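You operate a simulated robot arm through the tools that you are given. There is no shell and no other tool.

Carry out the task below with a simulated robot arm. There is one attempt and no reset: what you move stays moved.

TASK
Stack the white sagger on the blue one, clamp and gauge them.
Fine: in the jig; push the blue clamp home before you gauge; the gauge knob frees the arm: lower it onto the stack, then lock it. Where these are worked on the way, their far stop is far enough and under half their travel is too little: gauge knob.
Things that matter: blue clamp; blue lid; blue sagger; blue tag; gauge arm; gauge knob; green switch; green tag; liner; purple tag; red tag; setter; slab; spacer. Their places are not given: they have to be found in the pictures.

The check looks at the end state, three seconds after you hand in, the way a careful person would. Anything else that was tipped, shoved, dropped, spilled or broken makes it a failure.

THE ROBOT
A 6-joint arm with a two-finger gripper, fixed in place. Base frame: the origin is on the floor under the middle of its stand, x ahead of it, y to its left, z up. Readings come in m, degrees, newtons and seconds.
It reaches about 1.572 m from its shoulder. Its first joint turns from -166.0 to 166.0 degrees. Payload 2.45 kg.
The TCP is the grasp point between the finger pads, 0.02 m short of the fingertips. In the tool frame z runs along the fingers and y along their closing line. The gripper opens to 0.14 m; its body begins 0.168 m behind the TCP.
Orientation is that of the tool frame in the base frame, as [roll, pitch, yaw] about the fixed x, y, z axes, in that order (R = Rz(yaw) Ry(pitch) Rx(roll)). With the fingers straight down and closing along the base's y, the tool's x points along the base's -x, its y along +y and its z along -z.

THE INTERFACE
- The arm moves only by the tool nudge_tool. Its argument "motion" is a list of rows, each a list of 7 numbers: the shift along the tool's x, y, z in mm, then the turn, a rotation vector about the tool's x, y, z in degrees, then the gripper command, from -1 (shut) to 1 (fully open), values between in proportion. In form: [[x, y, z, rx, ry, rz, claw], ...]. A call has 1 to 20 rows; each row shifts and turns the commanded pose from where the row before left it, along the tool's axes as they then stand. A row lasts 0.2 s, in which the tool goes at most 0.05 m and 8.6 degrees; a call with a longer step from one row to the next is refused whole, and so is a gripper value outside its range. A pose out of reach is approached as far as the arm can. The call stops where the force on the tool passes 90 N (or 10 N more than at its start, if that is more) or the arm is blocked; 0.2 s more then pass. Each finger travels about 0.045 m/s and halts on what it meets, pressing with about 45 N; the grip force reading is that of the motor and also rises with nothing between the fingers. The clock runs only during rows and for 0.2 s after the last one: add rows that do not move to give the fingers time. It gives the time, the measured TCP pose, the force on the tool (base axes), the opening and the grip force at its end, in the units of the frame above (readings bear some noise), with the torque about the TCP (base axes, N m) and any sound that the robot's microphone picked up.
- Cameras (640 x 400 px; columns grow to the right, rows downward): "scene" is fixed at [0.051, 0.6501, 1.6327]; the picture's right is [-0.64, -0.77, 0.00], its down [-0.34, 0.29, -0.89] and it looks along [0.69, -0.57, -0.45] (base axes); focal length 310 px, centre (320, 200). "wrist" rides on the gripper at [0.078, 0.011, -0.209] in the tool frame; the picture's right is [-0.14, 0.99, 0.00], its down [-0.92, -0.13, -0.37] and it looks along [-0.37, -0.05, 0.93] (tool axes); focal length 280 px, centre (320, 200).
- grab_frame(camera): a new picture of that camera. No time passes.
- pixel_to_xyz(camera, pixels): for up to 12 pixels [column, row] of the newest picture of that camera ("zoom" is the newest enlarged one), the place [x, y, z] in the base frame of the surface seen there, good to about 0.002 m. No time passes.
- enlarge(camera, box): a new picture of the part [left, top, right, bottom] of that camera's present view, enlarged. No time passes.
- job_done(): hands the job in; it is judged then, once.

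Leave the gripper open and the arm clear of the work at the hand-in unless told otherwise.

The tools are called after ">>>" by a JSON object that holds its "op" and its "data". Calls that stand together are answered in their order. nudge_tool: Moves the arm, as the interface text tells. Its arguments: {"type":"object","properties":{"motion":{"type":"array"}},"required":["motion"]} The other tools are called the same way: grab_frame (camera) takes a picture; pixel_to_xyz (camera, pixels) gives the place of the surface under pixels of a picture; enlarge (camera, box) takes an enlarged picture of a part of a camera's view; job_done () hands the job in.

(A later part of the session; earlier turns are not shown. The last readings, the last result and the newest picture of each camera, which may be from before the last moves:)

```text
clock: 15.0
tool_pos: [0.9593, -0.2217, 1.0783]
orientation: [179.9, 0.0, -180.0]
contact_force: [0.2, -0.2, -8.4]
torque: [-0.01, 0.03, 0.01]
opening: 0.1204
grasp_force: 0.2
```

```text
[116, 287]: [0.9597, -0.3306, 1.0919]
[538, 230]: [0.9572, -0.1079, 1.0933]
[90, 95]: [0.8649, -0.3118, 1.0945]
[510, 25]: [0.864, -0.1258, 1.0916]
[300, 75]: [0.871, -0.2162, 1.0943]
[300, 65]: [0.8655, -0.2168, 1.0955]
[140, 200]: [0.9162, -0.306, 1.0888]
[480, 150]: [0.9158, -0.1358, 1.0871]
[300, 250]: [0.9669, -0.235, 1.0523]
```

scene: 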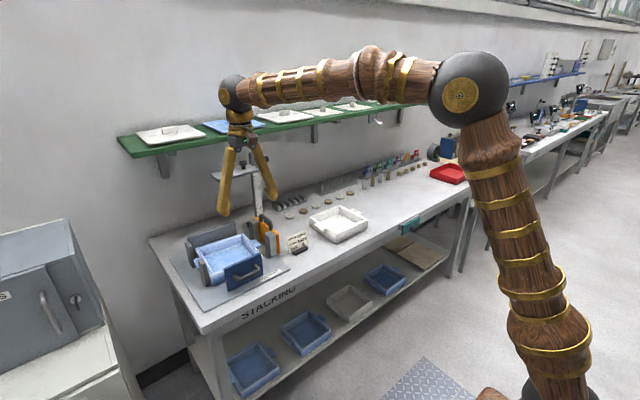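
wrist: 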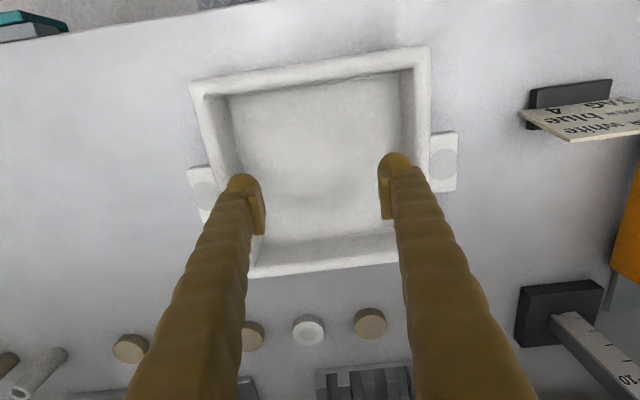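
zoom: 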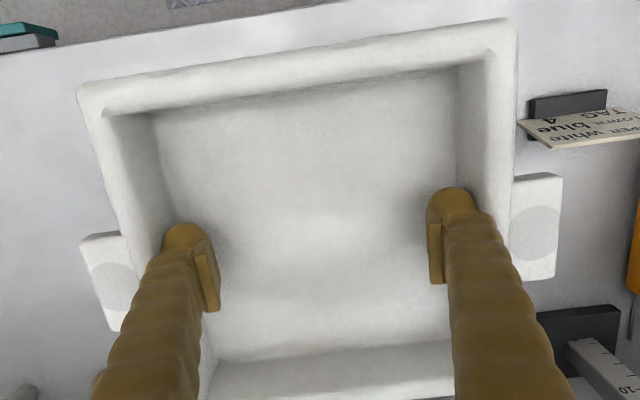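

The tray hangs level with its centre within 2 mm of the TCP. I'll carry it across at this height to above the blue sagger: +0.0705 in x and +0.5135 in y, with gentle ramps.

>>> {"op": "nudge_tool", "data": {"motion": [[0, 10, 0, 0, 0, 0, 1], [0, 20, 0, 0, 0, 0, 1], [-5, 30, 0, 0, 0, 0, 1], [-5, 35, 0, 0, 0, 0, 1], [-5, 35, 0, 0, 0, 0, 1], [-5, 35, 0, 0, 0, 0, 1], [-5, 35, 0, 0, 0, 0, 1], [-5, 35, 0, 0, 0, 0, 1], [-5, 35, 0, 0, 0, 0, 1], [-5, 35, 0, 0, 0, 0, 1], [-5, 35, 0, 0, 0, 0, 1], [-5, 35, 0, 0, 0, 0, 1], [-5, 35, 0, 0, 0, 0, 1], [-5, 35, 0, 0, 0, 0, 1], [-5, 30, 0, 0, 0, 0, 1], [-5.5, 20, 0, 0, 0, 0, 1], [0, 10, 0, 0, 0, 0, 1], [0, 8.5, 0, 0, 0, 0, 1], [0, 0, 0, 0, 0, 0, 1]]}}

>>> {"op": "grab_frame", "data": {"camera": "scene"}}

>>> {"op": "enlarge", "data": {"camera": "scene", "box": [170, 120, 310, 300]}}

>>> {"op": "grab_frame", "data": {"camera": "wrist"}}

```text
clock: 19.0
tool_pos: [1.03, 0.2907, 1.0795]
orientation: [179.9, 0.0, 180.0]
contact_force: [0.3, 0.1, -7.8]
torque: [0.01, 0.01, 0.01]
opening: 0.1206
grasp_force: 0.0
```

```text
taken
```

scene: 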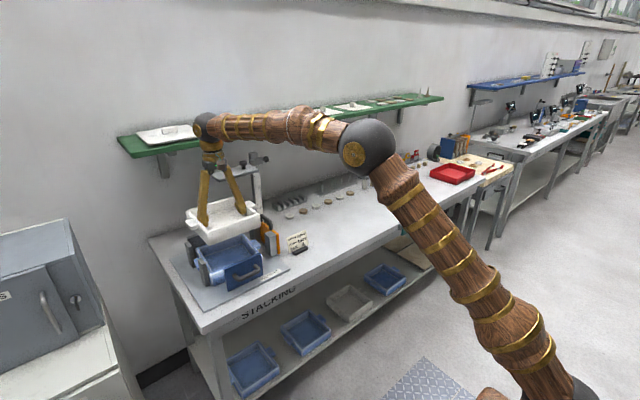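

```text
2.22 times, centred on (240, 210) of scene
```

zoom: 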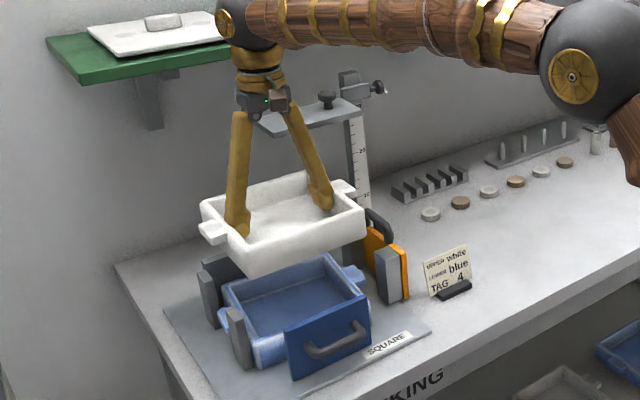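

```text
taken
```

wrist: 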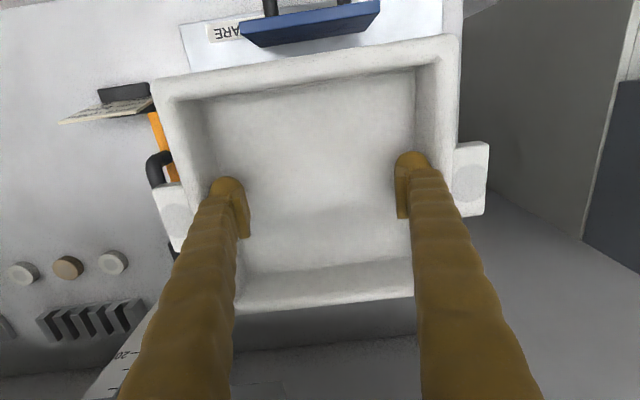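

The tray is over the blue one. I'll turn it 6° about tool z (yaw -6°, to match the blue sagger) and re-measure the lugs.

>>> {"op": "nudge_tool", "data": {"motion": [[0, 0, 0, 0, 0, 2, 1], [0, 0, 0, 0, 0, 2, 1], [0, 0, 0, 0, 0, 2, 1], [0, 0, 0, 0, 0, 0, 1]]}}

>>> {"op": "enlarge", "data": {"camera": "wrist", "box": [140, 10, 500, 310]}}

```text
clock: 20.0
tool_pos: [1.0311, 0.2926, 1.0789]
orientation: [-180.0, 0.1, 174.0]
contact_force: [0.7, 0.5, -8.8]
torque: [0.0, 0.05, 0.03]
opening: 0.1207
grasp_force: 0.0
```

```text
1.33 times, centred on (320, 160) of wrist
```

zoom: 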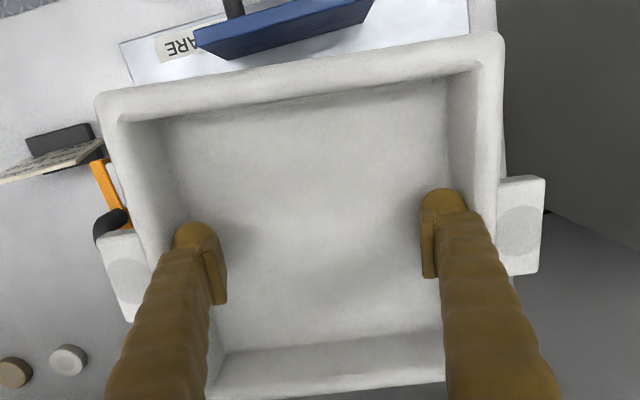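

>>> {"op": "pixel_to_xyz", "data": {"camera": "zoom", "pixels": [[128, 282], [519, 229], [105, 110], [492, 42], [300, 86], [300, 78], [510, 229], [527, 229], [136, 282], [120, 282]]}}

```text
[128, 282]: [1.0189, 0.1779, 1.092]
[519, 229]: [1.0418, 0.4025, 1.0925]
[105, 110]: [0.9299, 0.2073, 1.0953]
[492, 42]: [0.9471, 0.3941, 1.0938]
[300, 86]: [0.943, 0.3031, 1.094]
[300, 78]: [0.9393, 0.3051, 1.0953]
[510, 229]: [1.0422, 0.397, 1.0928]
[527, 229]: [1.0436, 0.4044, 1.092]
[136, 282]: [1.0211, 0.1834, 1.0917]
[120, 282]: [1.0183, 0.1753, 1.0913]
```

The white tray's yaw now matches (lug slope -5.8°). The blue's front-left corner is right at the left post, so I'll shift the white by -2 mm x and -1 mm y to clear that post, then lower to about 5 mm above contact.

>>> {"op": "nudge_tool", "data": {"motion": [[1.9, -1.2, 0, 0, 0, 0, 1], [0, 0, 15, 0, 0, 0, 1], [0, 0, 20, 0, 0, 0, 1], [0, 0, 20, 0, 0, 0, 1], [0, 0, 20, 0, 0, 0, 1], [0, 0, 15, 0, 0, 0, 1], [0, 0, 12, 0, 0, 0, 1], [0, 0, 8, 0, 0, 0, 1], [0, 0, 0, 0, 0, 0, 1]]}}

>>> {"op": "enlarge", "data": {"camera": "scene", "box": [180, 190, 290, 300]}}

>>> {"op": "enlarge", "data": {"camera": "wrist", "box": [140, 10, 500, 310]}}

```text
clock: 22.0
tool_pos: [1.0284, 0.2908, 0.9687]
orientation: [-180.0, 0.0, 174.0]
contact_force: [-0.3, -0.2, -7.0]
torque: [-0.01, -0.01, -0.01]
opening: 0.1201
grasp_force: 0.0
```

```text
3.64 times, centred on (235, 245) of scene
```

zoom: 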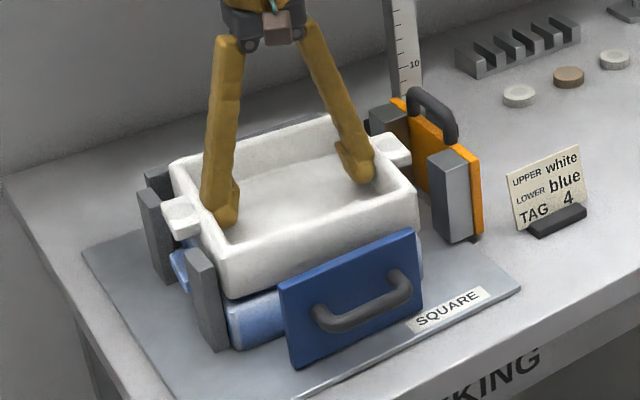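

```text
1.33 times, centred on (320, 160) of wrist
```

zoom: 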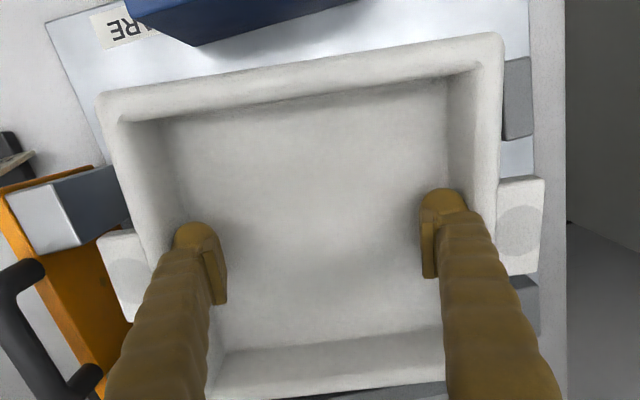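

No contact yet; white is beside the left posts with a small gap. I'll lower slowly in 2 mm steps toward contact (expected TCP z≈0.959).

>>> {"op": "nudge_tool", "data": {"motion": [[0, 0, 2, 0, 0, 0, 1], [0, 0, 2, 0, 0, 0, 1], [0, 0, 2, 0, 0, 0, 1], [0, 0, 0, 0, 0, 0, 1]]}}

>>> {"op": "enlarge", "data": {"camera": "scene", "box": [180, 210, 270, 300]}}

```text
clock: 23.0
tool_pos: [1.0282, 0.2923, 0.9631]
orientation: [-180.0, -0.1, 174.0]
contact_force: [0.4, -0.7, -7.4]
torque: [0.0, -0.01, -0.01]
opening: 0.1201
grasp_force: 0.1
```

```text
4.44 times, centred on (225, 255) of scene
```

zoom: 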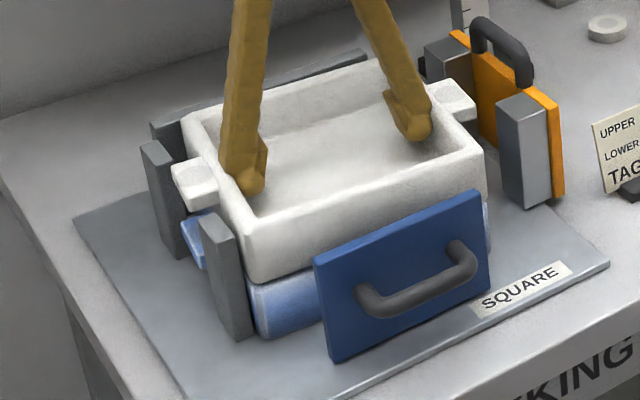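

Still hanging freely (7.4 N). I continue down in 1 mm steps.

>>> {"op": "nudge_tool", "data": {"motion": [[0, 0, 1, 0, 0, 0, 1], [0, 0, 1, 0, 0, 0, 1], [0, 0, 1, 0, 0, 0, 1], [0, 0, 0, 0, 0, 0, 1]]}}

```text
clock: 24.0
tool_pos: [1.0281, 0.2925, 0.9618]
orientation: [180.0, 0.0, 174.0]
contact_force: [-2.8, -1.5, 5.7]
torque: [-0.07, 0.02, 0.08]
opening: 0.1204
grasp_force: 0.0
```

Contact: force changed to +5.7 N up. I'll look at whether the white sits flush on the blue rim.

>>> {"op": "enlarge", "data": {"camera": "scene", "box": [190, 225, 265, 295]}}

>>> {"op": "enlarge", "data": {"camera": "wrist", "box": [360, 20, 500, 260]}}

>>> {"op": "enlarge", "data": {"camera": "wrist", "box": [180, 10, 460, 310]}}

```text
5.71 times, centred on (228, 260) of scene
```

zoom: 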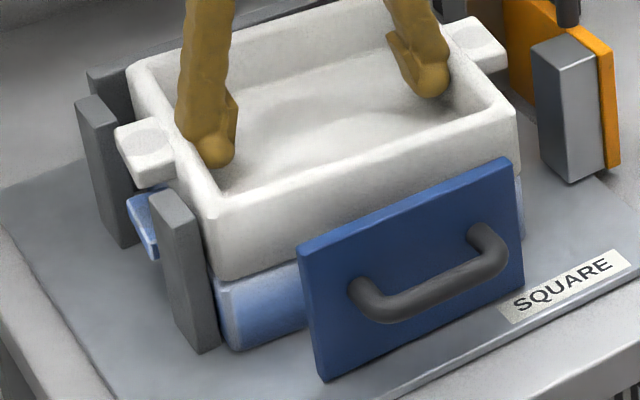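

```text
1.67 times, centred on (430, 140) of wrist
```

zoom: 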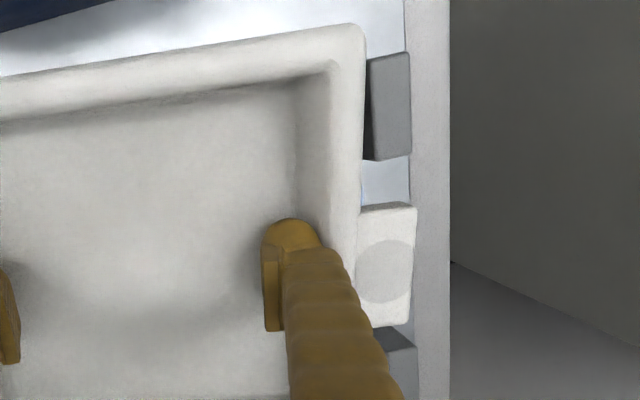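

```text
1.33 times, centred on (320, 160) of wrist
```

zoom: 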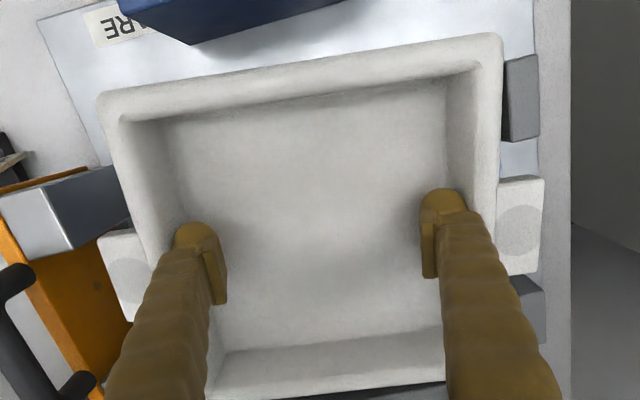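

It looks flush and clear of the posts. I'll verify level by rim heights at the four sides, then release.

>>> {"op": "pixel_to_xyz", "data": {"camera": "zoom", "pixels": [[128, 282], [519, 229], [110, 107], [490, 45], [300, 72], [490, 130], [125, 180], [230, 392], [420, 370], [300, 250]]}}

```text
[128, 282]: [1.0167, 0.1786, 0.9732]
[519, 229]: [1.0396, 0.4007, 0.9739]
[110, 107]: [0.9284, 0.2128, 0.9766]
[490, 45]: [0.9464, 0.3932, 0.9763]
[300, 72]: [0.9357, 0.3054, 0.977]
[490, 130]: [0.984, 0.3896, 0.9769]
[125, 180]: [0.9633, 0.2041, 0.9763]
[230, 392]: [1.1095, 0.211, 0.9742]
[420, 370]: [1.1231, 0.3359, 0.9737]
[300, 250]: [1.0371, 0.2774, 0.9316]
```

White rim is level at z≈0.976, right for the stack. I'll release by drawing the fingers in to 0.095.

>>> {"op": "nudge_tool", "data": {"motion": [[0, 0, 0, 0, 0, 0, 0.357], [0, 0, 0, 0, 0, 0, 0.357], [0, 0, 0, 0, 0, 0, 0.357]]}}

>>> {"op": "enlarge", "data": {"camera": "wrist", "box": [140, 10, 500, 310]}}

```text
clock: 24.8
tool_pos: [1.0281, 0.2922, 0.9617]
orientation: [180.0, 0.0, 174.1]
contact_force: [0.3, -0.3, 0.9]
torque: [-0.02, 0.02, 0.01]
opening: 0.095
grasp_force: 0.0
```

```text
1.33 times, centred on (320, 160) of wrist
```

zoom: 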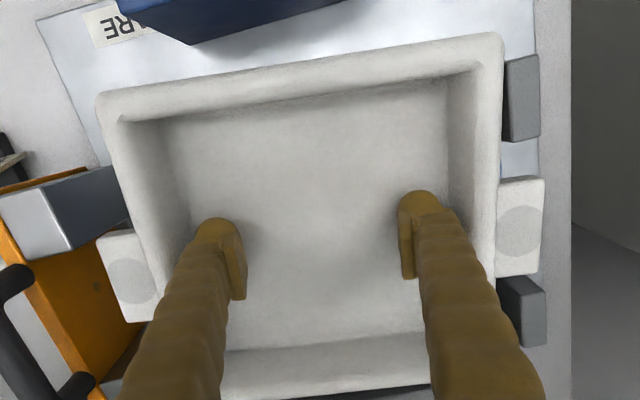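

Released cleanly. I'll rise straight up 100 mm, turn back to yaw 180, and withdraw toward the robot in -x.

>>> {"op": "nudge_tool", "data": {"motion": [[0, 0, -8, 0, 0, 0, 0.357], [0, 0, -16, 0, 0, 0, 0.357], [0, 0, -26, 0, 0, 0, 0.357], [0, 0, -30, 0, 0, 0, 0.357], [0, 0, -22, 0, 0, 0, 0.357], [0, 0, 0, 0, 0, -3, 0.357], [0, 0, 0, 0, 0, -3, 0.357], [40, 0, 0, 0, 0, 0, 0.357], [45, 0, 0, 0, 0, 0, 0], [45, 0, 0, 0, 0, 0, -0.5], [45, 0, 0, 0, 0, 0, -1], [45, 0, 0, 0, 0, 0, -1], [35, 0, 0, 0, 0, 0, -1], [0, 0, 0, 0, 0, 0, -1]]}}

>>> {"op": "grab_frame", "data": {"camera": "wrist"}}

>>> {"op": "enlarge", "data": {"camera": "scene", "box": [170, 150, 300, 310]}}

```text
clock: 27.8
tool_pos: [0.7714, 0.2925, 1.0612]
orientation: [-180.0, 0.0, 180.0]
contact_force: [0.8, -0.3, -0.3]
torque: [0.0, 0.01, 0.0]
opening: 0.0
grasp_force: 20.4
```

```text
taken
```

wrist: 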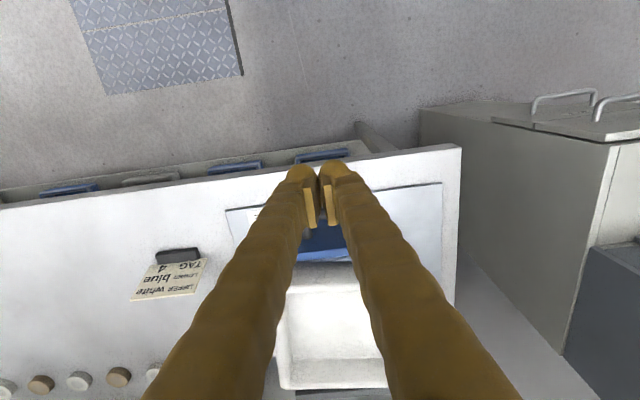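

```text
2.50 times, centred on (235, 230) of scene
```

zoom: 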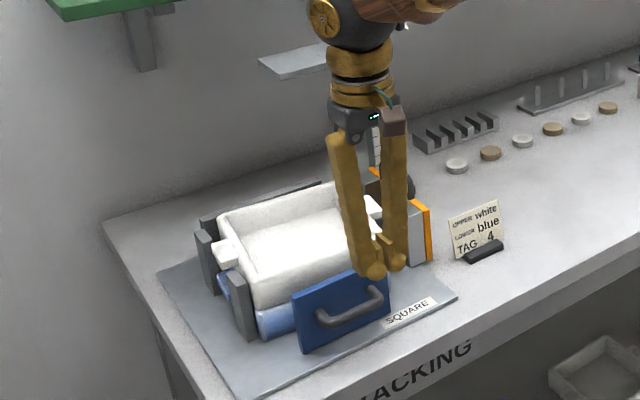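

Fingers are closed and clear in front of the clamp. I'll align to y=0.303 and lower to TCP z≈0.943, in front of the handle bar (bar at x≈0.842, z≈0.935).

>>> {"op": "nudge_tool", "data": {"motion": [[0, 11, 10, 0, 0, 0, -1], [0, 0, 30, 0, 0, 0, -1], [0, 0, 35, 0, 0, 0, -1], [0, 0, 30, 0, 0, 0, -1], [0, 0, 14, 0, 0, 0, -1], [0, 0, 0, 0, 0, 0, -1]]}}

>>> {"op": "grab_frame", "data": {"camera": "wrist"}}

>>> {"op": "enlarge", "data": {"camera": "scene", "box": [170, 170, 300, 310]}}

```text
clock: 29.2
tool_pos: [0.7729, 0.3009, 0.9419]
orientation: [180.0, 0.1, 180.0]
contact_force: [-0.3, 0.5, -0.7]
torque: [-0.01, 0.03, 0.03]
opening: 0.0001
grasp_force: 29.5
```

```text
taken
```

wrist: 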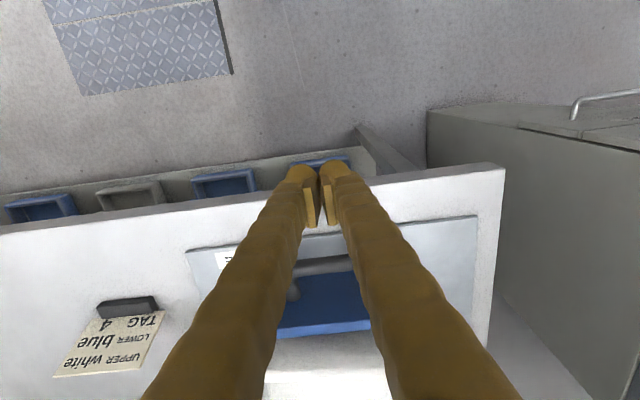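

```text
2.86 times, centred on (235, 240) of scene
```

zoom: 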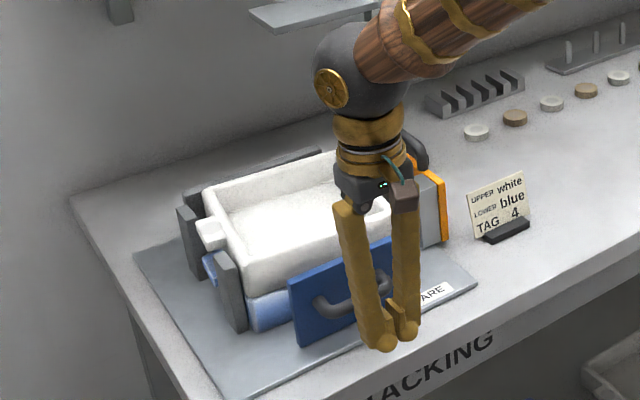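

In front of the handle. I push forward in +x (tool -x) slowly, watching the force.

>>> {"op": "nudge_tool", "data": {"motion": [[-10, 0, 0, 0, 0, 0, -1], [-10, 0, 0, 0, 0, 0, -1], [-8, 0, 0, 0, 0, 0, -1], [-5, 0, 0, 0, 0, 0, -1], [-4, 0, 0, 0, 0, 0, -1], [-4, 0, 0, 0, 0, 0, -1], [-4, 0, 0, 0, 0, 0, -1], [-4, 0, 0, 0, 0, 0, -1], [0, 0, 0, 0, 0, 0, -1]]}}

>>> {"op": "grab_frame", "data": {"camera": "wrist"}}

>>> {"op": "enlarge", "data": {"camera": "scene", "box": [170, 190, 290, 310]}}

```text
clock: 31.2
tool_pos: [0.8223, 0.3024, 0.9428]
orientation: [180.0, 0.0, -180.0]
contact_force: [-2.3, 0.3, 3.0]
torque: [0.05, -0.01, 0.03]
opening: 0.0002
grasp_force: 29.1
```

```text
taken
```

wrist: 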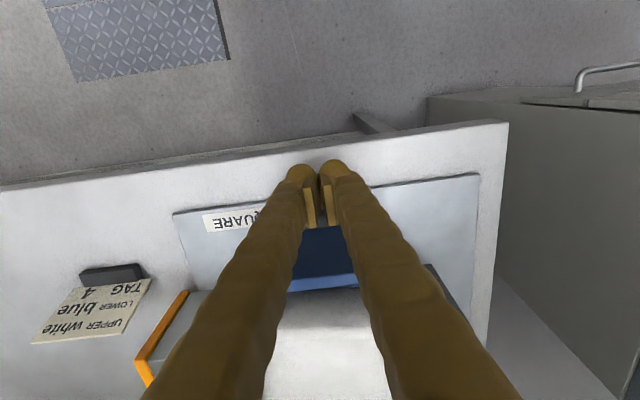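

```text
3.33 times, centred on (230, 250) of scene
```

zoom: 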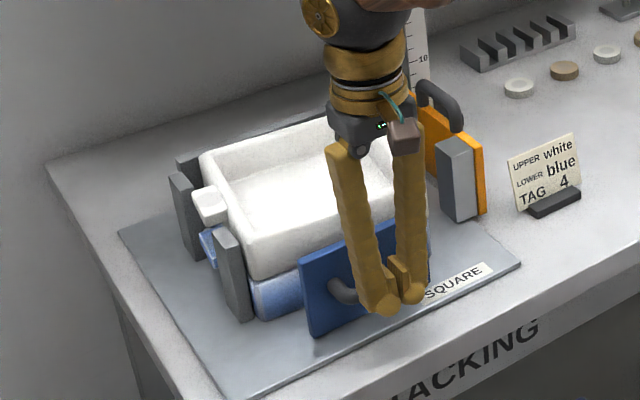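

Contact is just starting (-2.3 N in x). I continue in 3 mm steps.

>>> {"op": "nudge_tool", "data": {"motion": [[-3, 0, 0, 0, 0, 0, -1], [-3, 0, 0, 0, 0, 0, -1], [-3, 0, 0, 0, 0, 0, -1], [-3, 0, 0, 0, 0, 0, -1], [-3, 0, 0, 0, 0, 0, -1], [0, 0, 0, 0, 0, 0, -1]]}}

>>> {"op": "enlarge", "data": {"camera": "scene", "box": [170, 190, 290, 310]}}

```text
clock: 32.6
tool_pos: [0.837, 0.3034, 0.9419]
orientation: [180.0, -0.1, 179.9]
contact_force: [-1.1, -0.4, 0.2]
torque: [0.02, 0.03, 0.02]
opening: 0.0
grasp_force: 29.1
```

```text
3.33 times, centred on (230, 250) of scene
```

zoom: 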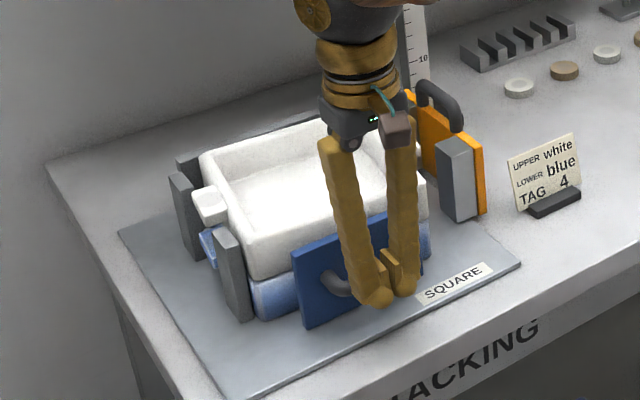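

The clamp plate is sliding with light force. I keep pushing in small steps; it should next meet the saggers and square them.

>>> {"op": "nudge_tool", "data": {"motion": [[-3, 0, 0, 0, 0, 0, -1], [-3, 0, 0, 0, 0, 0, -1], [-3, 0, 0, 0, 0, 0, -1], [-2, 0, 0, 0, 0, 0, -1], [-2, 0, 0, 0, 0, 0, -1], [-2, 0, 0, 0, 0, 0, -1], [0, 0, 0, 0, 0, 0, -1]]}}

>>> {"op": "enlarge", "data": {"camera": "scene", "box": [170, 190, 290, 310]}}

>>> {"op": "grab_frame", "data": {"camera": "wrist"}}

```text
clock: 34.2
tool_pos: [0.8515, 0.3032, 0.9427]
orientation: [-179.9, 0.0, -180.0]
contact_force: [-7.9, -1.6, 0.2]
torque: [-0.04, 0.11, 0.08]
opening: 0.0
grasp_force: 29.2
```

```text
3.33 times, centred on (230, 250) of scene
```

zoom: 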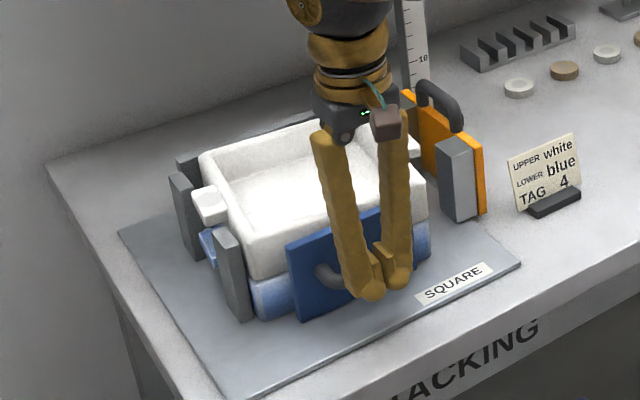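

```text
taken
```

wrist: 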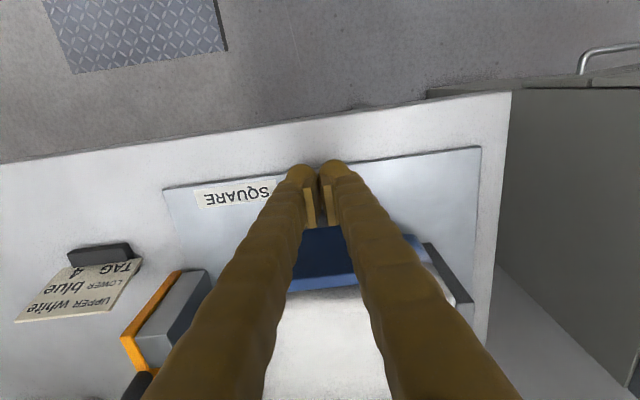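

Force rises to about 8 N: it's touching the saggers. I continue in 2 mm steps.

>>> {"op": "nudge_tool", "data": {"motion": [[-2, 0, 0, 0, 0, 0, -1], [-2, 0, 0, 0, 0, 0, -1], [-2, 0, 0, 0, 0, 0, -1], [-2, 0, 0, 0, 0, 0, -1], [-2, 0, 0, 0, 0, 0, -1], [-2, 0, 0, 0, 0, 0, -1], [0, 0, 0, 0, 0, 0, -1]]}}

>>> {"op": "enlarge", "data": {"camera": "scene", "box": [170, 190, 290, 310]}}

>>> {"op": "grab_frame", "data": {"camera": "wrist"}}

```text
clock: 35.8
tool_pos: [0.8635, 0.3024, 0.9442]
orientation: [-180.0, 0.0, 180.0]
contact_force: [-8.1, 2.9, 4.7]
torque: [0.05, -0.03, 0.13]
opening: 0.0
grasp_force: 29.1
```

```text
3.33 times, centred on (230, 250) of scene
```

zoom: 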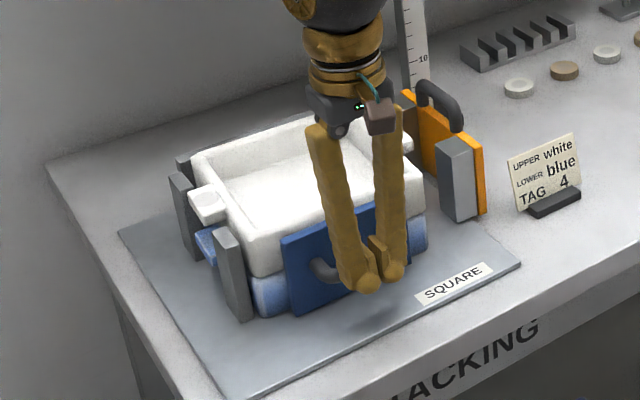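

```text
taken
```

wrist: 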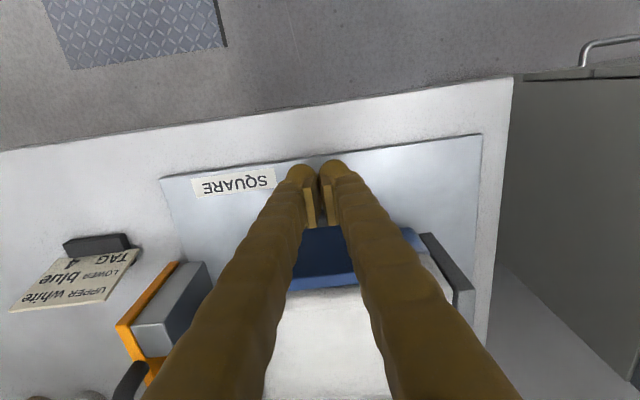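

The stack is sliding and squaring. I continue pushing toward home.

>>> {"op": "nudge_tool", "data": {"motion": [[-2, 0, 0, 0, 0, 0, -1], [-2, 0, 0, 0, 0, 0, -1], [-2, 0, 0, 0, 0, 0, -1], [-2, 0, 0, 0, 0, 0, -1], [-2, 0, 0, 0, 0, 0, -1], [-2, 0, 0, 0, 0, 0, -1], [0, 0, 0, 0, 0, 0, -1]]}}

>>> {"op": "enlarge", "data": {"camera": "scene", "box": [170, 190, 290, 310]}}

>>> {"op": "grab_frame", "data": {"camera": "wrist"}}

```text
clock: 36.8
tool_pos: [0.866, 0.3021, 0.9434]
orientation: [-180.0, -0.4, 180.0]
contact_force: [-22.4, -2.2, 14.8]
torque: [0.06, 0.02, 0.11]
opening: 0.0059
grasp_force: 29.0
stopped in row 4: the force on the tool passed its limit at 97 N (the readings are from after the stop); the commanded pose is now the measured one
```

```text
3.33 times, centred on (230, 250) of scene
```

zoom: 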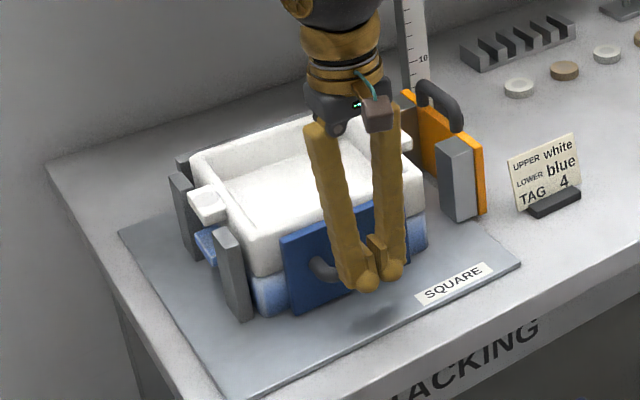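

```text
taken
```

wrist: 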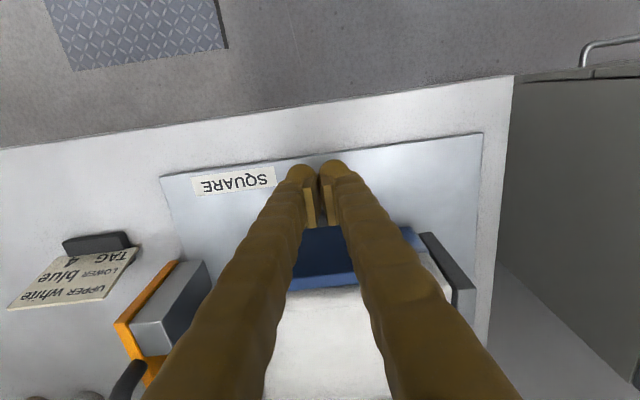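

Stopped at 97 N with TCP x≈0.866: the clamp seems at its stop. I'll back off and look from above to check squareness and position.

>>> {"op": "nudge_tool", "data": {"motion": [[6, 0, 0, 0, 0, 0, -1], [14, 0, 0, 0, 0, 0, -1], [20, 0, 0, 0, 0, 0, -1], [0, 0, -30, 0, 0, 0, 0], [0, 0, -45, 0, 0, 0, 1], [0, 0, -45, 0, 0, 0, 1], [0, 0, -45, 0, 0, 0, 1], [0, 0, -45, 0, 0, 0, 1], [0, -10, -30, 0, 0, 0, 1], [0, 0, 0, 0, 0, 0, 1], [0, 0, 0, 0, 0, 0, 1], [0, 0, 0, 0, 0, 0, 1]]}}

>>> {"op": "grab_frame", "data": {"camera": "wrist"}}

>>> {"op": "enlarge", "data": {"camera": "wrist", "box": [220, 90, 420, 290]}}

```text
clock: 39.4
tool_pos: [0.8283, 0.2923, 1.1806]
orientation: [180.0, -0.4, 179.9]
contact_force: [-0.8, -1.1, -0.3]
torque: [0.03, -0.01, 0.02]
opening: 0.1399
grasp_force: 0.0
```

```text
taken
```

wrist: 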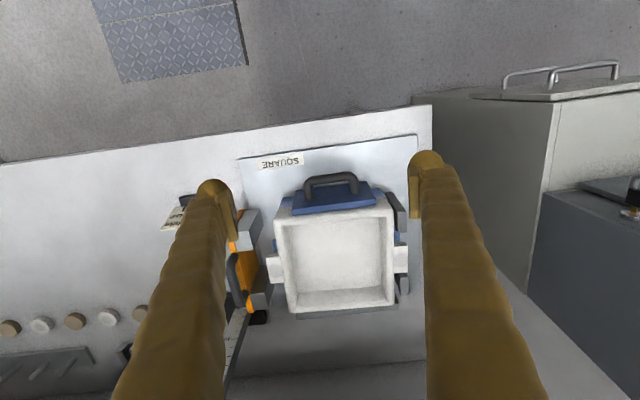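

```text
2.00 times, centred on (320, 190) of wrist
```

zoom: 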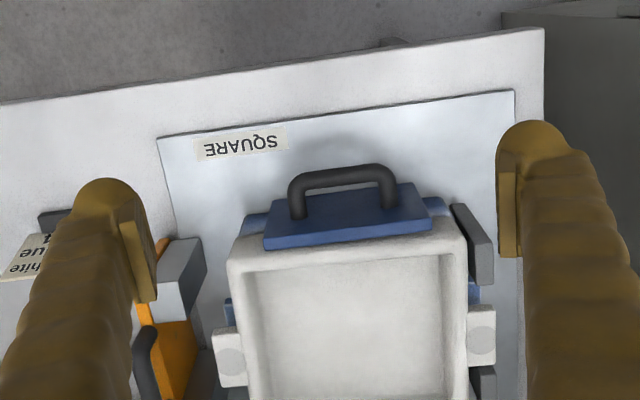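

The clamp moved in and the stack looks squarer. I'll measure white lugs, rim, the blue lug edges and clamp positions in this zoom.

>>> {"op": "pixel_to_xyz", "data": {"camera": "zoom", "pixels": [[231, 362], [481, 340], [235, 265], [460, 236], [350, 250], [228, 315], [474, 295], [437, 205], [254, 224], [275, 245], [425, 220], [345, 176]]}}

>>> {"op": "pixel_to_xyz", "data": {"camera": "zoom", "pixels": [[280, 200], [420, 190], [215, 335], [243, 385], [494, 312], [470, 365], [350, 232], [470, 220], [485, 260], [480, 375], [486, 385], [225, 300]]}}

>>> {"op": "enlarge", "data": {"camera": "wrist", "box": [230, 230, 430, 340]}}

```text
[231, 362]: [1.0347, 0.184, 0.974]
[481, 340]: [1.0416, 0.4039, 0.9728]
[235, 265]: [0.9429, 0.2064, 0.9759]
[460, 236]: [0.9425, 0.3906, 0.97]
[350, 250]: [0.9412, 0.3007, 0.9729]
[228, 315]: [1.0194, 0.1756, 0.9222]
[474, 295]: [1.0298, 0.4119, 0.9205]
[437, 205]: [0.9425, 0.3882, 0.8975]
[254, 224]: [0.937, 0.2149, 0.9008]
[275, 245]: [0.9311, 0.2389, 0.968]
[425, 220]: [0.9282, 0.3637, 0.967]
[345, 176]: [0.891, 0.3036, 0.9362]
```

```text
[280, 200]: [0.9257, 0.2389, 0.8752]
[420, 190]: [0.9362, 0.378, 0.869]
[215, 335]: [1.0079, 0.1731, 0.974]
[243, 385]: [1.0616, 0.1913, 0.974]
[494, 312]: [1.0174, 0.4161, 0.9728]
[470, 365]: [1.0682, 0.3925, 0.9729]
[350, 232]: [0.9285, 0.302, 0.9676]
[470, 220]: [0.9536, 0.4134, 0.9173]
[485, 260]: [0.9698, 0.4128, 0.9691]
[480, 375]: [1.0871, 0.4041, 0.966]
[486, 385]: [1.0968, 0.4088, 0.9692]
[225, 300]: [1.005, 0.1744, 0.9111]
```

```text
3.20 times, centred on (330, 285) of wrist
```

zoom: 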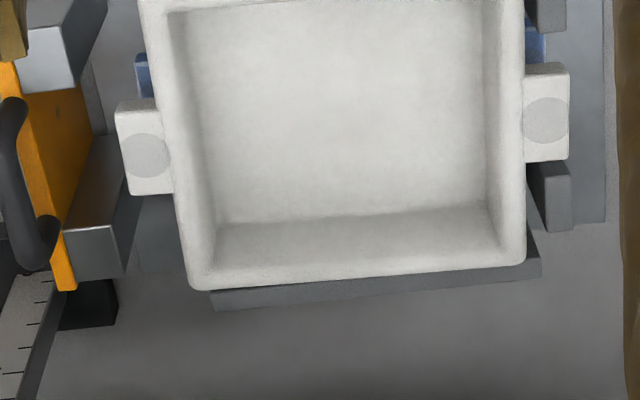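

The clamp travelled about 46 mm and then hit a hard stop. I'll measure the rear rim against the back wall and the lug dots in the newest zoom.

>>> {"op": "pixel_to_xyz", "data": {"camera": "zoom", "pixels": [[145, 155], [547, 120], [220, 280], [500, 262], [360, 272], [360, 297], [230, 303], [530, 272], [120, 112], [172, 192], [526, 66], [568, 158]]}}

>>> {"op": "enlarge", "data": {"camera": "scene", "box": [180, 210, 280, 300]}}

```text
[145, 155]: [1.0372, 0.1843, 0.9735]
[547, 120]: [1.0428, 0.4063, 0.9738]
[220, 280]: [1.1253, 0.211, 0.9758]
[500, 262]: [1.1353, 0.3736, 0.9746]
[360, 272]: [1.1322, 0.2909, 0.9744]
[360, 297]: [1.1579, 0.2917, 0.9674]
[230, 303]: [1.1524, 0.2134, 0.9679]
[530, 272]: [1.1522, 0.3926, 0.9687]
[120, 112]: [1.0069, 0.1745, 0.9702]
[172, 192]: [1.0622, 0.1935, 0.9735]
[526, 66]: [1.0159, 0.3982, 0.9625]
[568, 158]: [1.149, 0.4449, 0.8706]
```

```text
4.44 times, centred on (230, 255) of scene
```

zoom: 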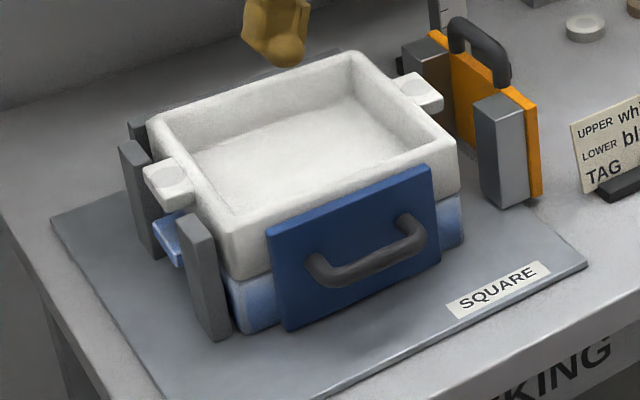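

White lug dots give yaw ≈ -1.4° and the rear-left corner is at the back wall. To confirm the clamp is truly at its stop I'll push once more on the handle and compare where it stops.

>>> {"op": "nudge_tool", "data": {"motion": [[0, 10, 0, 0, -0.4, 0, -1], [0, 0, 0, 0, 0, 0, -1], [0, 0, 20, 0, 0, 0, -1], [0, 0, 45, 0, 0, 0, -1], [0, 0, 45, 0, 0, 0, -1], [0, 0, 45, 0, 0, 0, -1], [0, 0, 45, 0, 0, 0, -1], [0, 0, 40, 0, 0, 0, -1], [0, 0, 0, 0, 0, 0, -1], [-12, 0, 0, 0, 0, 0, -1], [-12, 0, 0, 0, 0, 0, -1], [-5, 0, 0, 0, 0, 0, -1], [-3, 0, 0, 0, 0, 0, -1], [-2, 0, 0, 0, 0, 0, -1], [0, 0, 0, 0, 0, 0, -1]]}}

```text
clock: 42.6
tool_pos: [0.8636, 0.3018, 0.9434]
orientation: [180.0, 0.0, -179.9]
contact_force: [0.3, 0.6, 0.7]
torque: [0.02, -0.02, 0.0]
opening: 0.0
grasp_force: 29.0
```

No contact yet at x 0.8636. I continue in 1.5 mm steps.

>>> {"op": "nudge_tool", "data": {"motion": [[-1.5, 0, 0, 0, 0, 0, -1], [-1.5, 0, 0, 0, 0, 0, -1], [-1.5, 0, 0, 0, 0, 0, -1], [-1.5, 0, 0, 0, 0, 0, -1], [0, 0, 0, 0, 0, 0, -1]]}}

```text
clock: 43.8
tool_pos: [0.867, 0.3014, 0.9431]
orientation: [-179.9, -0.1, -179.9]
contact_force: [-79.6, -13.2, 27.8]
torque: [0.05, 0.48, 0.17]
opening: 0.006
grasp_force: 29.7
```

It resists rigidly (80 N) at the same place, x≈0.866, so the clamp is home. I'll back off, rise, and move over to the right of the gauge (y≈-0.2) for a look at the side knob.

>>> {"op": "nudge_tool", "data": {"motion": [[6, 0, 0, 0, 0, 0, -1], [14, 0, 0, 0, 0, 0, -1], [20, 0, 0, 0, 0, 0, -1], [0, 0, -35, 0, 0, 0, -0.5], [0, 0, -45, 0, 0, 0, 0], [0, 0, -45, 0, 0, 0, 0], [0, 0, -45, 0, 0, 0, 0], [0, 0, -45, 0, 0, 0, 0], [0, 0, -45, 0, 0, 0, 0], [0, -20, -40, 0, 0, 0, 0], [0, -45, 0, 0, 0, 0, 0], [0, -45, 0, 0, 0, 0, 0], [0, -45, 0, 0, 0, 0, 0], [0, -45, 0, 0, 0, 0, 0], [0, -45, 0, 0, 0, 0, 0], [0, -45, 0, 0, 0, 0, 0], [0, -45, 0, 0, 0, 0, 0], [0, -45, 0, 0, 0, 0, 0], [0, -45, 0, 0, 0, 0, 0], [0, -45, 0, 0, 0, 0, 0]]}}

>>> {"op": "grab_frame", "data": {"camera": "scene"}}

>>> {"op": "enlarge", "data": {"camera": "scene", "box": [170, 140, 300, 300]}}

```text
clock: 48.0
tool_pos: [0.8302, -0.167, 1.2418]
orientation: [-180.0, 0.0, -179.9]
contact_force: [-1.1, -0.7, 0.1]
torque: [0.02, 0.02, -0.03]
opening: 0.0699
grasp_force: 0.0
```

```text
taken
```

scene: 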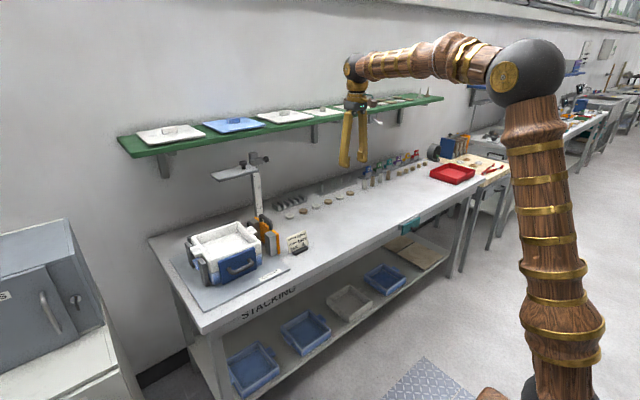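

```text
2.50 times, centred on (235, 220) of scene
```

zoom: 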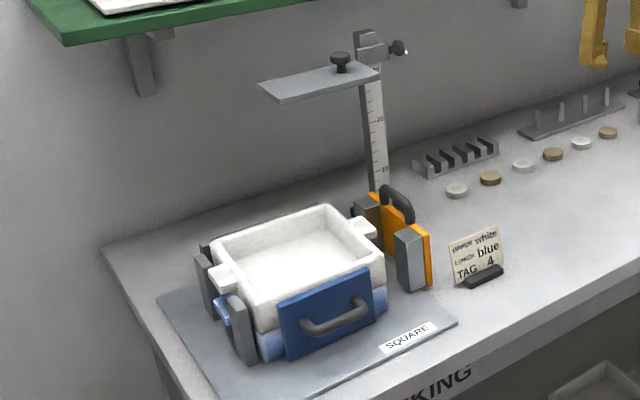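

The stack is in the jig and the clamp is in. Now I measure the shelf's front edge for clearance and the knob area.

>>> {"op": "pixel_to_xyz", "data": {"camera": "scene", "pixels": [[165, 153], [200, 146], [250, 137], [300, 127], [165, 157], [250, 140], [255, 160], [262, 159], [264, 158], [267, 159], [266, 162], [243, 163]]}}

>>> {"op": "enlarge", "data": {"camera": "scene", "box": [235, 145, 275, 175]}}

```text
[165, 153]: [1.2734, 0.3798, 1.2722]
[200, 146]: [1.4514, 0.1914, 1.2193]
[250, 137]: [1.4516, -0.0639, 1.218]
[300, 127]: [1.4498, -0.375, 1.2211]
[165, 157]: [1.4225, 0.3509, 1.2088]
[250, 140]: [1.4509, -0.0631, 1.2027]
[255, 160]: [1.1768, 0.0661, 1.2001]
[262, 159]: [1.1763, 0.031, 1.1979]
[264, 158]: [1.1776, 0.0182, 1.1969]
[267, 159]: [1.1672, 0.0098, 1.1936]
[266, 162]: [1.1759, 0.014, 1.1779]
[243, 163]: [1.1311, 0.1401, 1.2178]
```

```text
13.33 times, centred on (255, 160) of scene
```

zoom: 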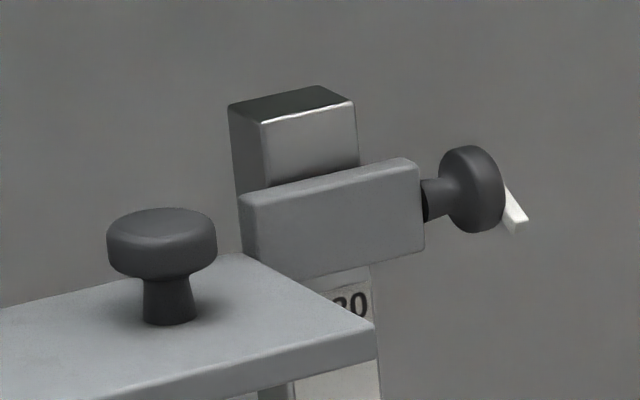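

The side knob is a mushroom head with a white pointer on its end face; the top knob is a plain handle on the plate. I'll measure them on this zoom, and check the shelf edge.

>>> {"op": "pixel_to_xyz", "data": {"camera": "zoom", "pixels": [[455, 190], [470, 190], [485, 190], [498, 190], [475, 150], [475, 228], [517, 218], [508, 195], [435, 198], [340, 225], [415, 200], [250, 220]]}}

>>> {"op": "pixel_to_xyz", "data": {"camera": "zoom", "pixels": [[160, 225], [160, 255], [115, 240], [212, 240], [167, 300], [360, 340], [260, 265], [100, 330], [310, 95], [345, 130]]}}

>>> {"op": "pixel_to_xyz", "data": {"camera": "scene", "pixels": [[158, 150], [250, 132], [300, 122], [350, 112], [200, 141], [220, 138], [240, 134], [160, 154]]}}

```text
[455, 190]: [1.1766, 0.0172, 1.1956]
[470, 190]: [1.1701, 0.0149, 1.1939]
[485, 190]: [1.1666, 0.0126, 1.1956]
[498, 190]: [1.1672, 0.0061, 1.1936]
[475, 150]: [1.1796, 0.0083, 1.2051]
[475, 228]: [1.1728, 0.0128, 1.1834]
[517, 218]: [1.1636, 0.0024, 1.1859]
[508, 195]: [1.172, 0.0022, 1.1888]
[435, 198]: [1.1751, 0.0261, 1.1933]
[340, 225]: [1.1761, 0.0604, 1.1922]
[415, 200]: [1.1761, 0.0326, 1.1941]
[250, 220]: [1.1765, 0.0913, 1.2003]
```

```text
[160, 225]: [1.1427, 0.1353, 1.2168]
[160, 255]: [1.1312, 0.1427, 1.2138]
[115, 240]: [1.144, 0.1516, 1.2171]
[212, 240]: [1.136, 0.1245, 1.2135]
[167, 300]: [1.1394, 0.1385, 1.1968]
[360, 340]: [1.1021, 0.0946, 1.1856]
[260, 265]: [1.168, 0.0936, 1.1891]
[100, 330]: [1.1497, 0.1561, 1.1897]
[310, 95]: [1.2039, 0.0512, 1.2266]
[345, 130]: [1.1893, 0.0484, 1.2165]
```

```text
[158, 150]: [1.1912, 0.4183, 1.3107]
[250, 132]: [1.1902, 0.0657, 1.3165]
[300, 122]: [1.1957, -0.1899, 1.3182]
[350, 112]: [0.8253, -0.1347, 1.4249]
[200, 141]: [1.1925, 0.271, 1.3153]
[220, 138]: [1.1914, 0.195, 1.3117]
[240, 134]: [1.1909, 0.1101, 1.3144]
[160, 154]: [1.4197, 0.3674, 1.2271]
```

The side knob's axis is at about (1.180, y, 1.1945), head y 0.006–0.018, diameter ~0.027; shelf front edge at x≈1.191, z≥1.30. I'll reorient the tool to point along +y (turn -90° about tool x) out in free space, starting with half of it.

>>> {"op": "nudge_tool", "data": {"motion": [[-20, -10, 0, -5, 0, 0, 0], [-20, -10, 0, -8, 0, 0, 0], [-20, -10, 0, -8, 0, 0, 0], [-20, -10, 0, -8, 0, 0, 0], [-20, -10, 0, -8, 0, 0, 0], [-20, -10, 0, -8, 0, 0, 0], [0, 0, 0, 0, 0, 0, 0]]}}

>>> {"op": "grab_frame", "data": {"camera": "scene"}}

>>> {"op": "grab_frame", "data": {"camera": "wrist"}}

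```text
clock: 49.6
tool_pos: [0.9501, -0.2242, 1.2253]
orientation: [135.1, 0.1, -179.9]
contact_force: [0.2, 0.5, -0.2]
torque: [-0.05, 0.0, -0.01]
opening: 0.0697
grasp_force: 0.0
```

```text
taken
```

scene: 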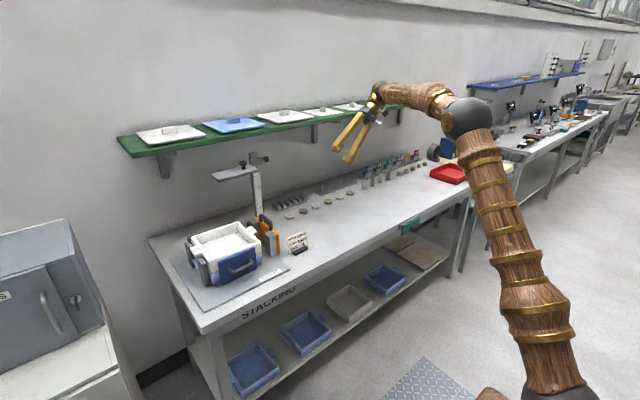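

```text
taken
```

wrist: 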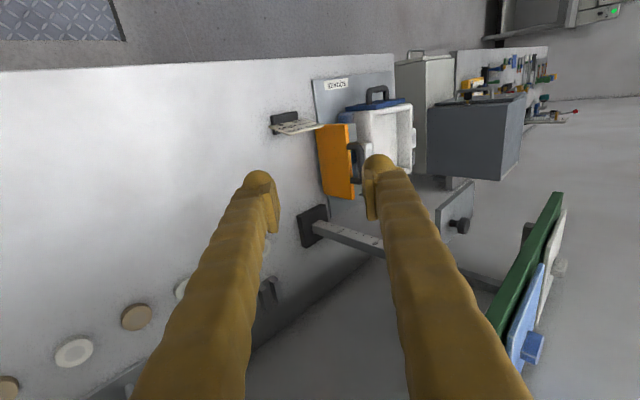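

The reorientation goes well. I'll complete the remaining -45°.

>>> {"op": "nudge_tool", "data": {"motion": [[0, 0, 0, -8, 0, 0, 0], [0, 0, 0, -8, 0, 0, 0], [0, 0, 0, -8, 0, 0, 0], [0, 0, 0, -8, 0, 0, 0], [0, 0, 0, -8, 0, 0, 0], [0, 0, 0, -5, 0, 0, 0], [0, 0, 0, 0, 0, 0, 0]]}}

>>> {"op": "grab_frame", "data": {"camera": "scene"}}

>>> {"op": "grab_frame", "data": {"camera": "wrist"}}

```text
clock: 51.2
tool_pos: [0.9515, -0.1991, 1.2169]
orientation: [90.7, 0.1, 178.4]
contact_force: [-0.7, 0.0, 0.2]
torque: [0.0, 0.03, 0.0]
opening: 0.0697
grasp_force: 0.0
out of reach, approached as far as the arm can: row 5, 6
```

```text
taken
```

scene: 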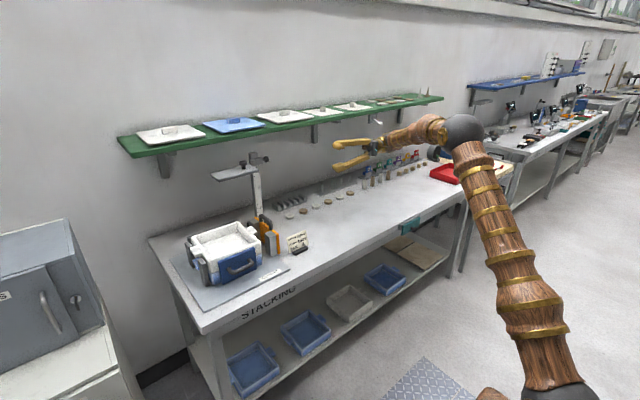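

```text
taken
```

wrist: 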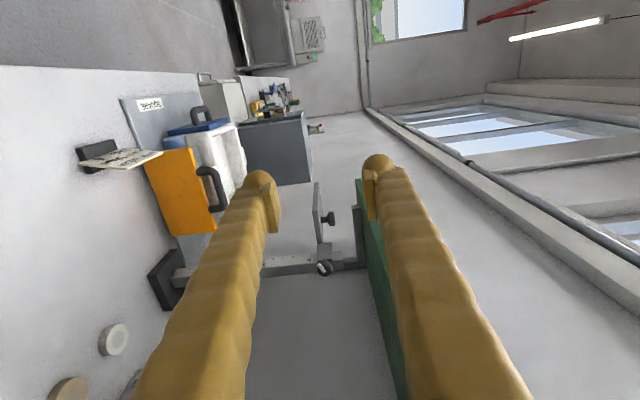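

The arm's wrist can't comfortably point along +y there (out of reach). Better plan: approach the side knob from the robot side, pointing +x, with fingers closing in the vertical plane around the knob rim, and turn it by pitching the tool about y. First I undo the turn.

>>> {"op": "nudge_tool", "data": {"motion": [[0, 0, 0, 5, 0, 0, 0], [0, 0, 0, 8, 0, 0, 0], [0, 0, 0, 8, 0, 0, 0], [0, 0, 0, 8, 0, 0, 0], [0, 0, 0, 8, 0, 0, 0], [0, 0, 0, 8, 0, 0, 0], [0, 0, 0, 8, 0, 0, 0], [0, 0, 0, 8, 0, 0, 0], [0, 0, 0, 8, 0, 0, 0], [0, 0, 0, 8, 0, 0, 0], [0, 0, 0, 8, 0, 0, 0], [0, 0, 0, 5, 0, 0, 0], [0, 0, 0, 0, 0, 0, 0]]}}

```text
clock: 54.0
tool_pos: [0.9529, -0.1982, 1.2182]
orientation: [-179.9, -0.1, -179.9]
contact_force: [0.2, -0.8, 0.4]
torque: [0.0, 0.01, 0.02]
opening: 0.0699
grasp_force: 0.0
```

Back to pointing straight down. Now I pitch the tool forward (−90° about tool y) in two parts, checking after the first.

>>> {"op": "nudge_tool", "data": {"motion": [[0, 0, 0, 0, -5, 0, 0], [0, 0, 0, 0, -8, 0, 0], [0, 0, 0, 0, -8, 0, 0], [0, 0, 0, 0, -8, 0, 0], [0, 0, 0, 0, -8, 0, 0], [0, 0, 0, 0, -8, 0, 0], [0, 0, 0, 0, -8, 0, 0], [0, 0, 0, 0, -8, 0, 0], [0, 0, 0, 0, -8, 0, 0], [0, 0, 0, 0, -8, 0, 0], [0, 0, 0, 0, -8, 0, 0], [0, 0, 0, 0, -5, 0, 0], [0, 0, 0, 0, 0, 0, 0]]}}

>>> {"op": "grab_frame", "data": {"camera": "scene"}}

>>> {"op": "grab_frame", "data": {"camera": "wrist"}}

```text
clock: 56.8
tool_pos: [0.9516, -0.1899, 1.2152]
orientation: [170.8, 85.9, 172.2]
contact_force: [0.0, -0.2, -0.8]
torque: [-0.01, 0.01, 0.01]
opening: 0.0699
grasp_force: 0.0
out of reach, approached as far as the arm can: row 9
```

```text
taken
```

scene: 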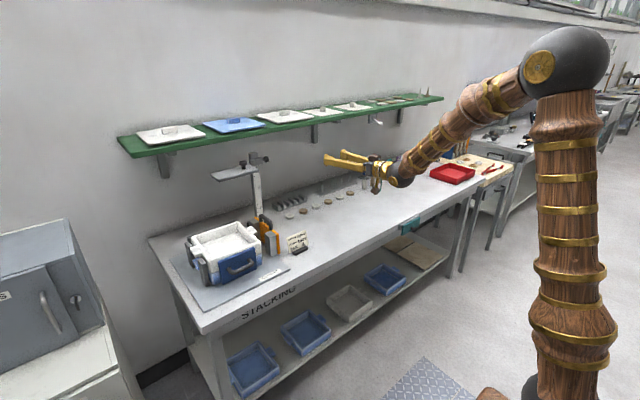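

```text
taken
```

wrist: 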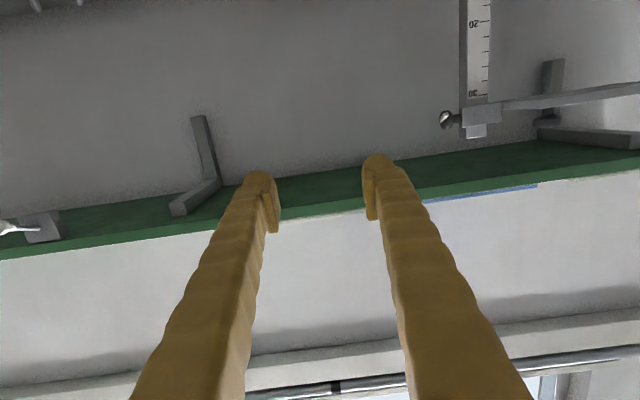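

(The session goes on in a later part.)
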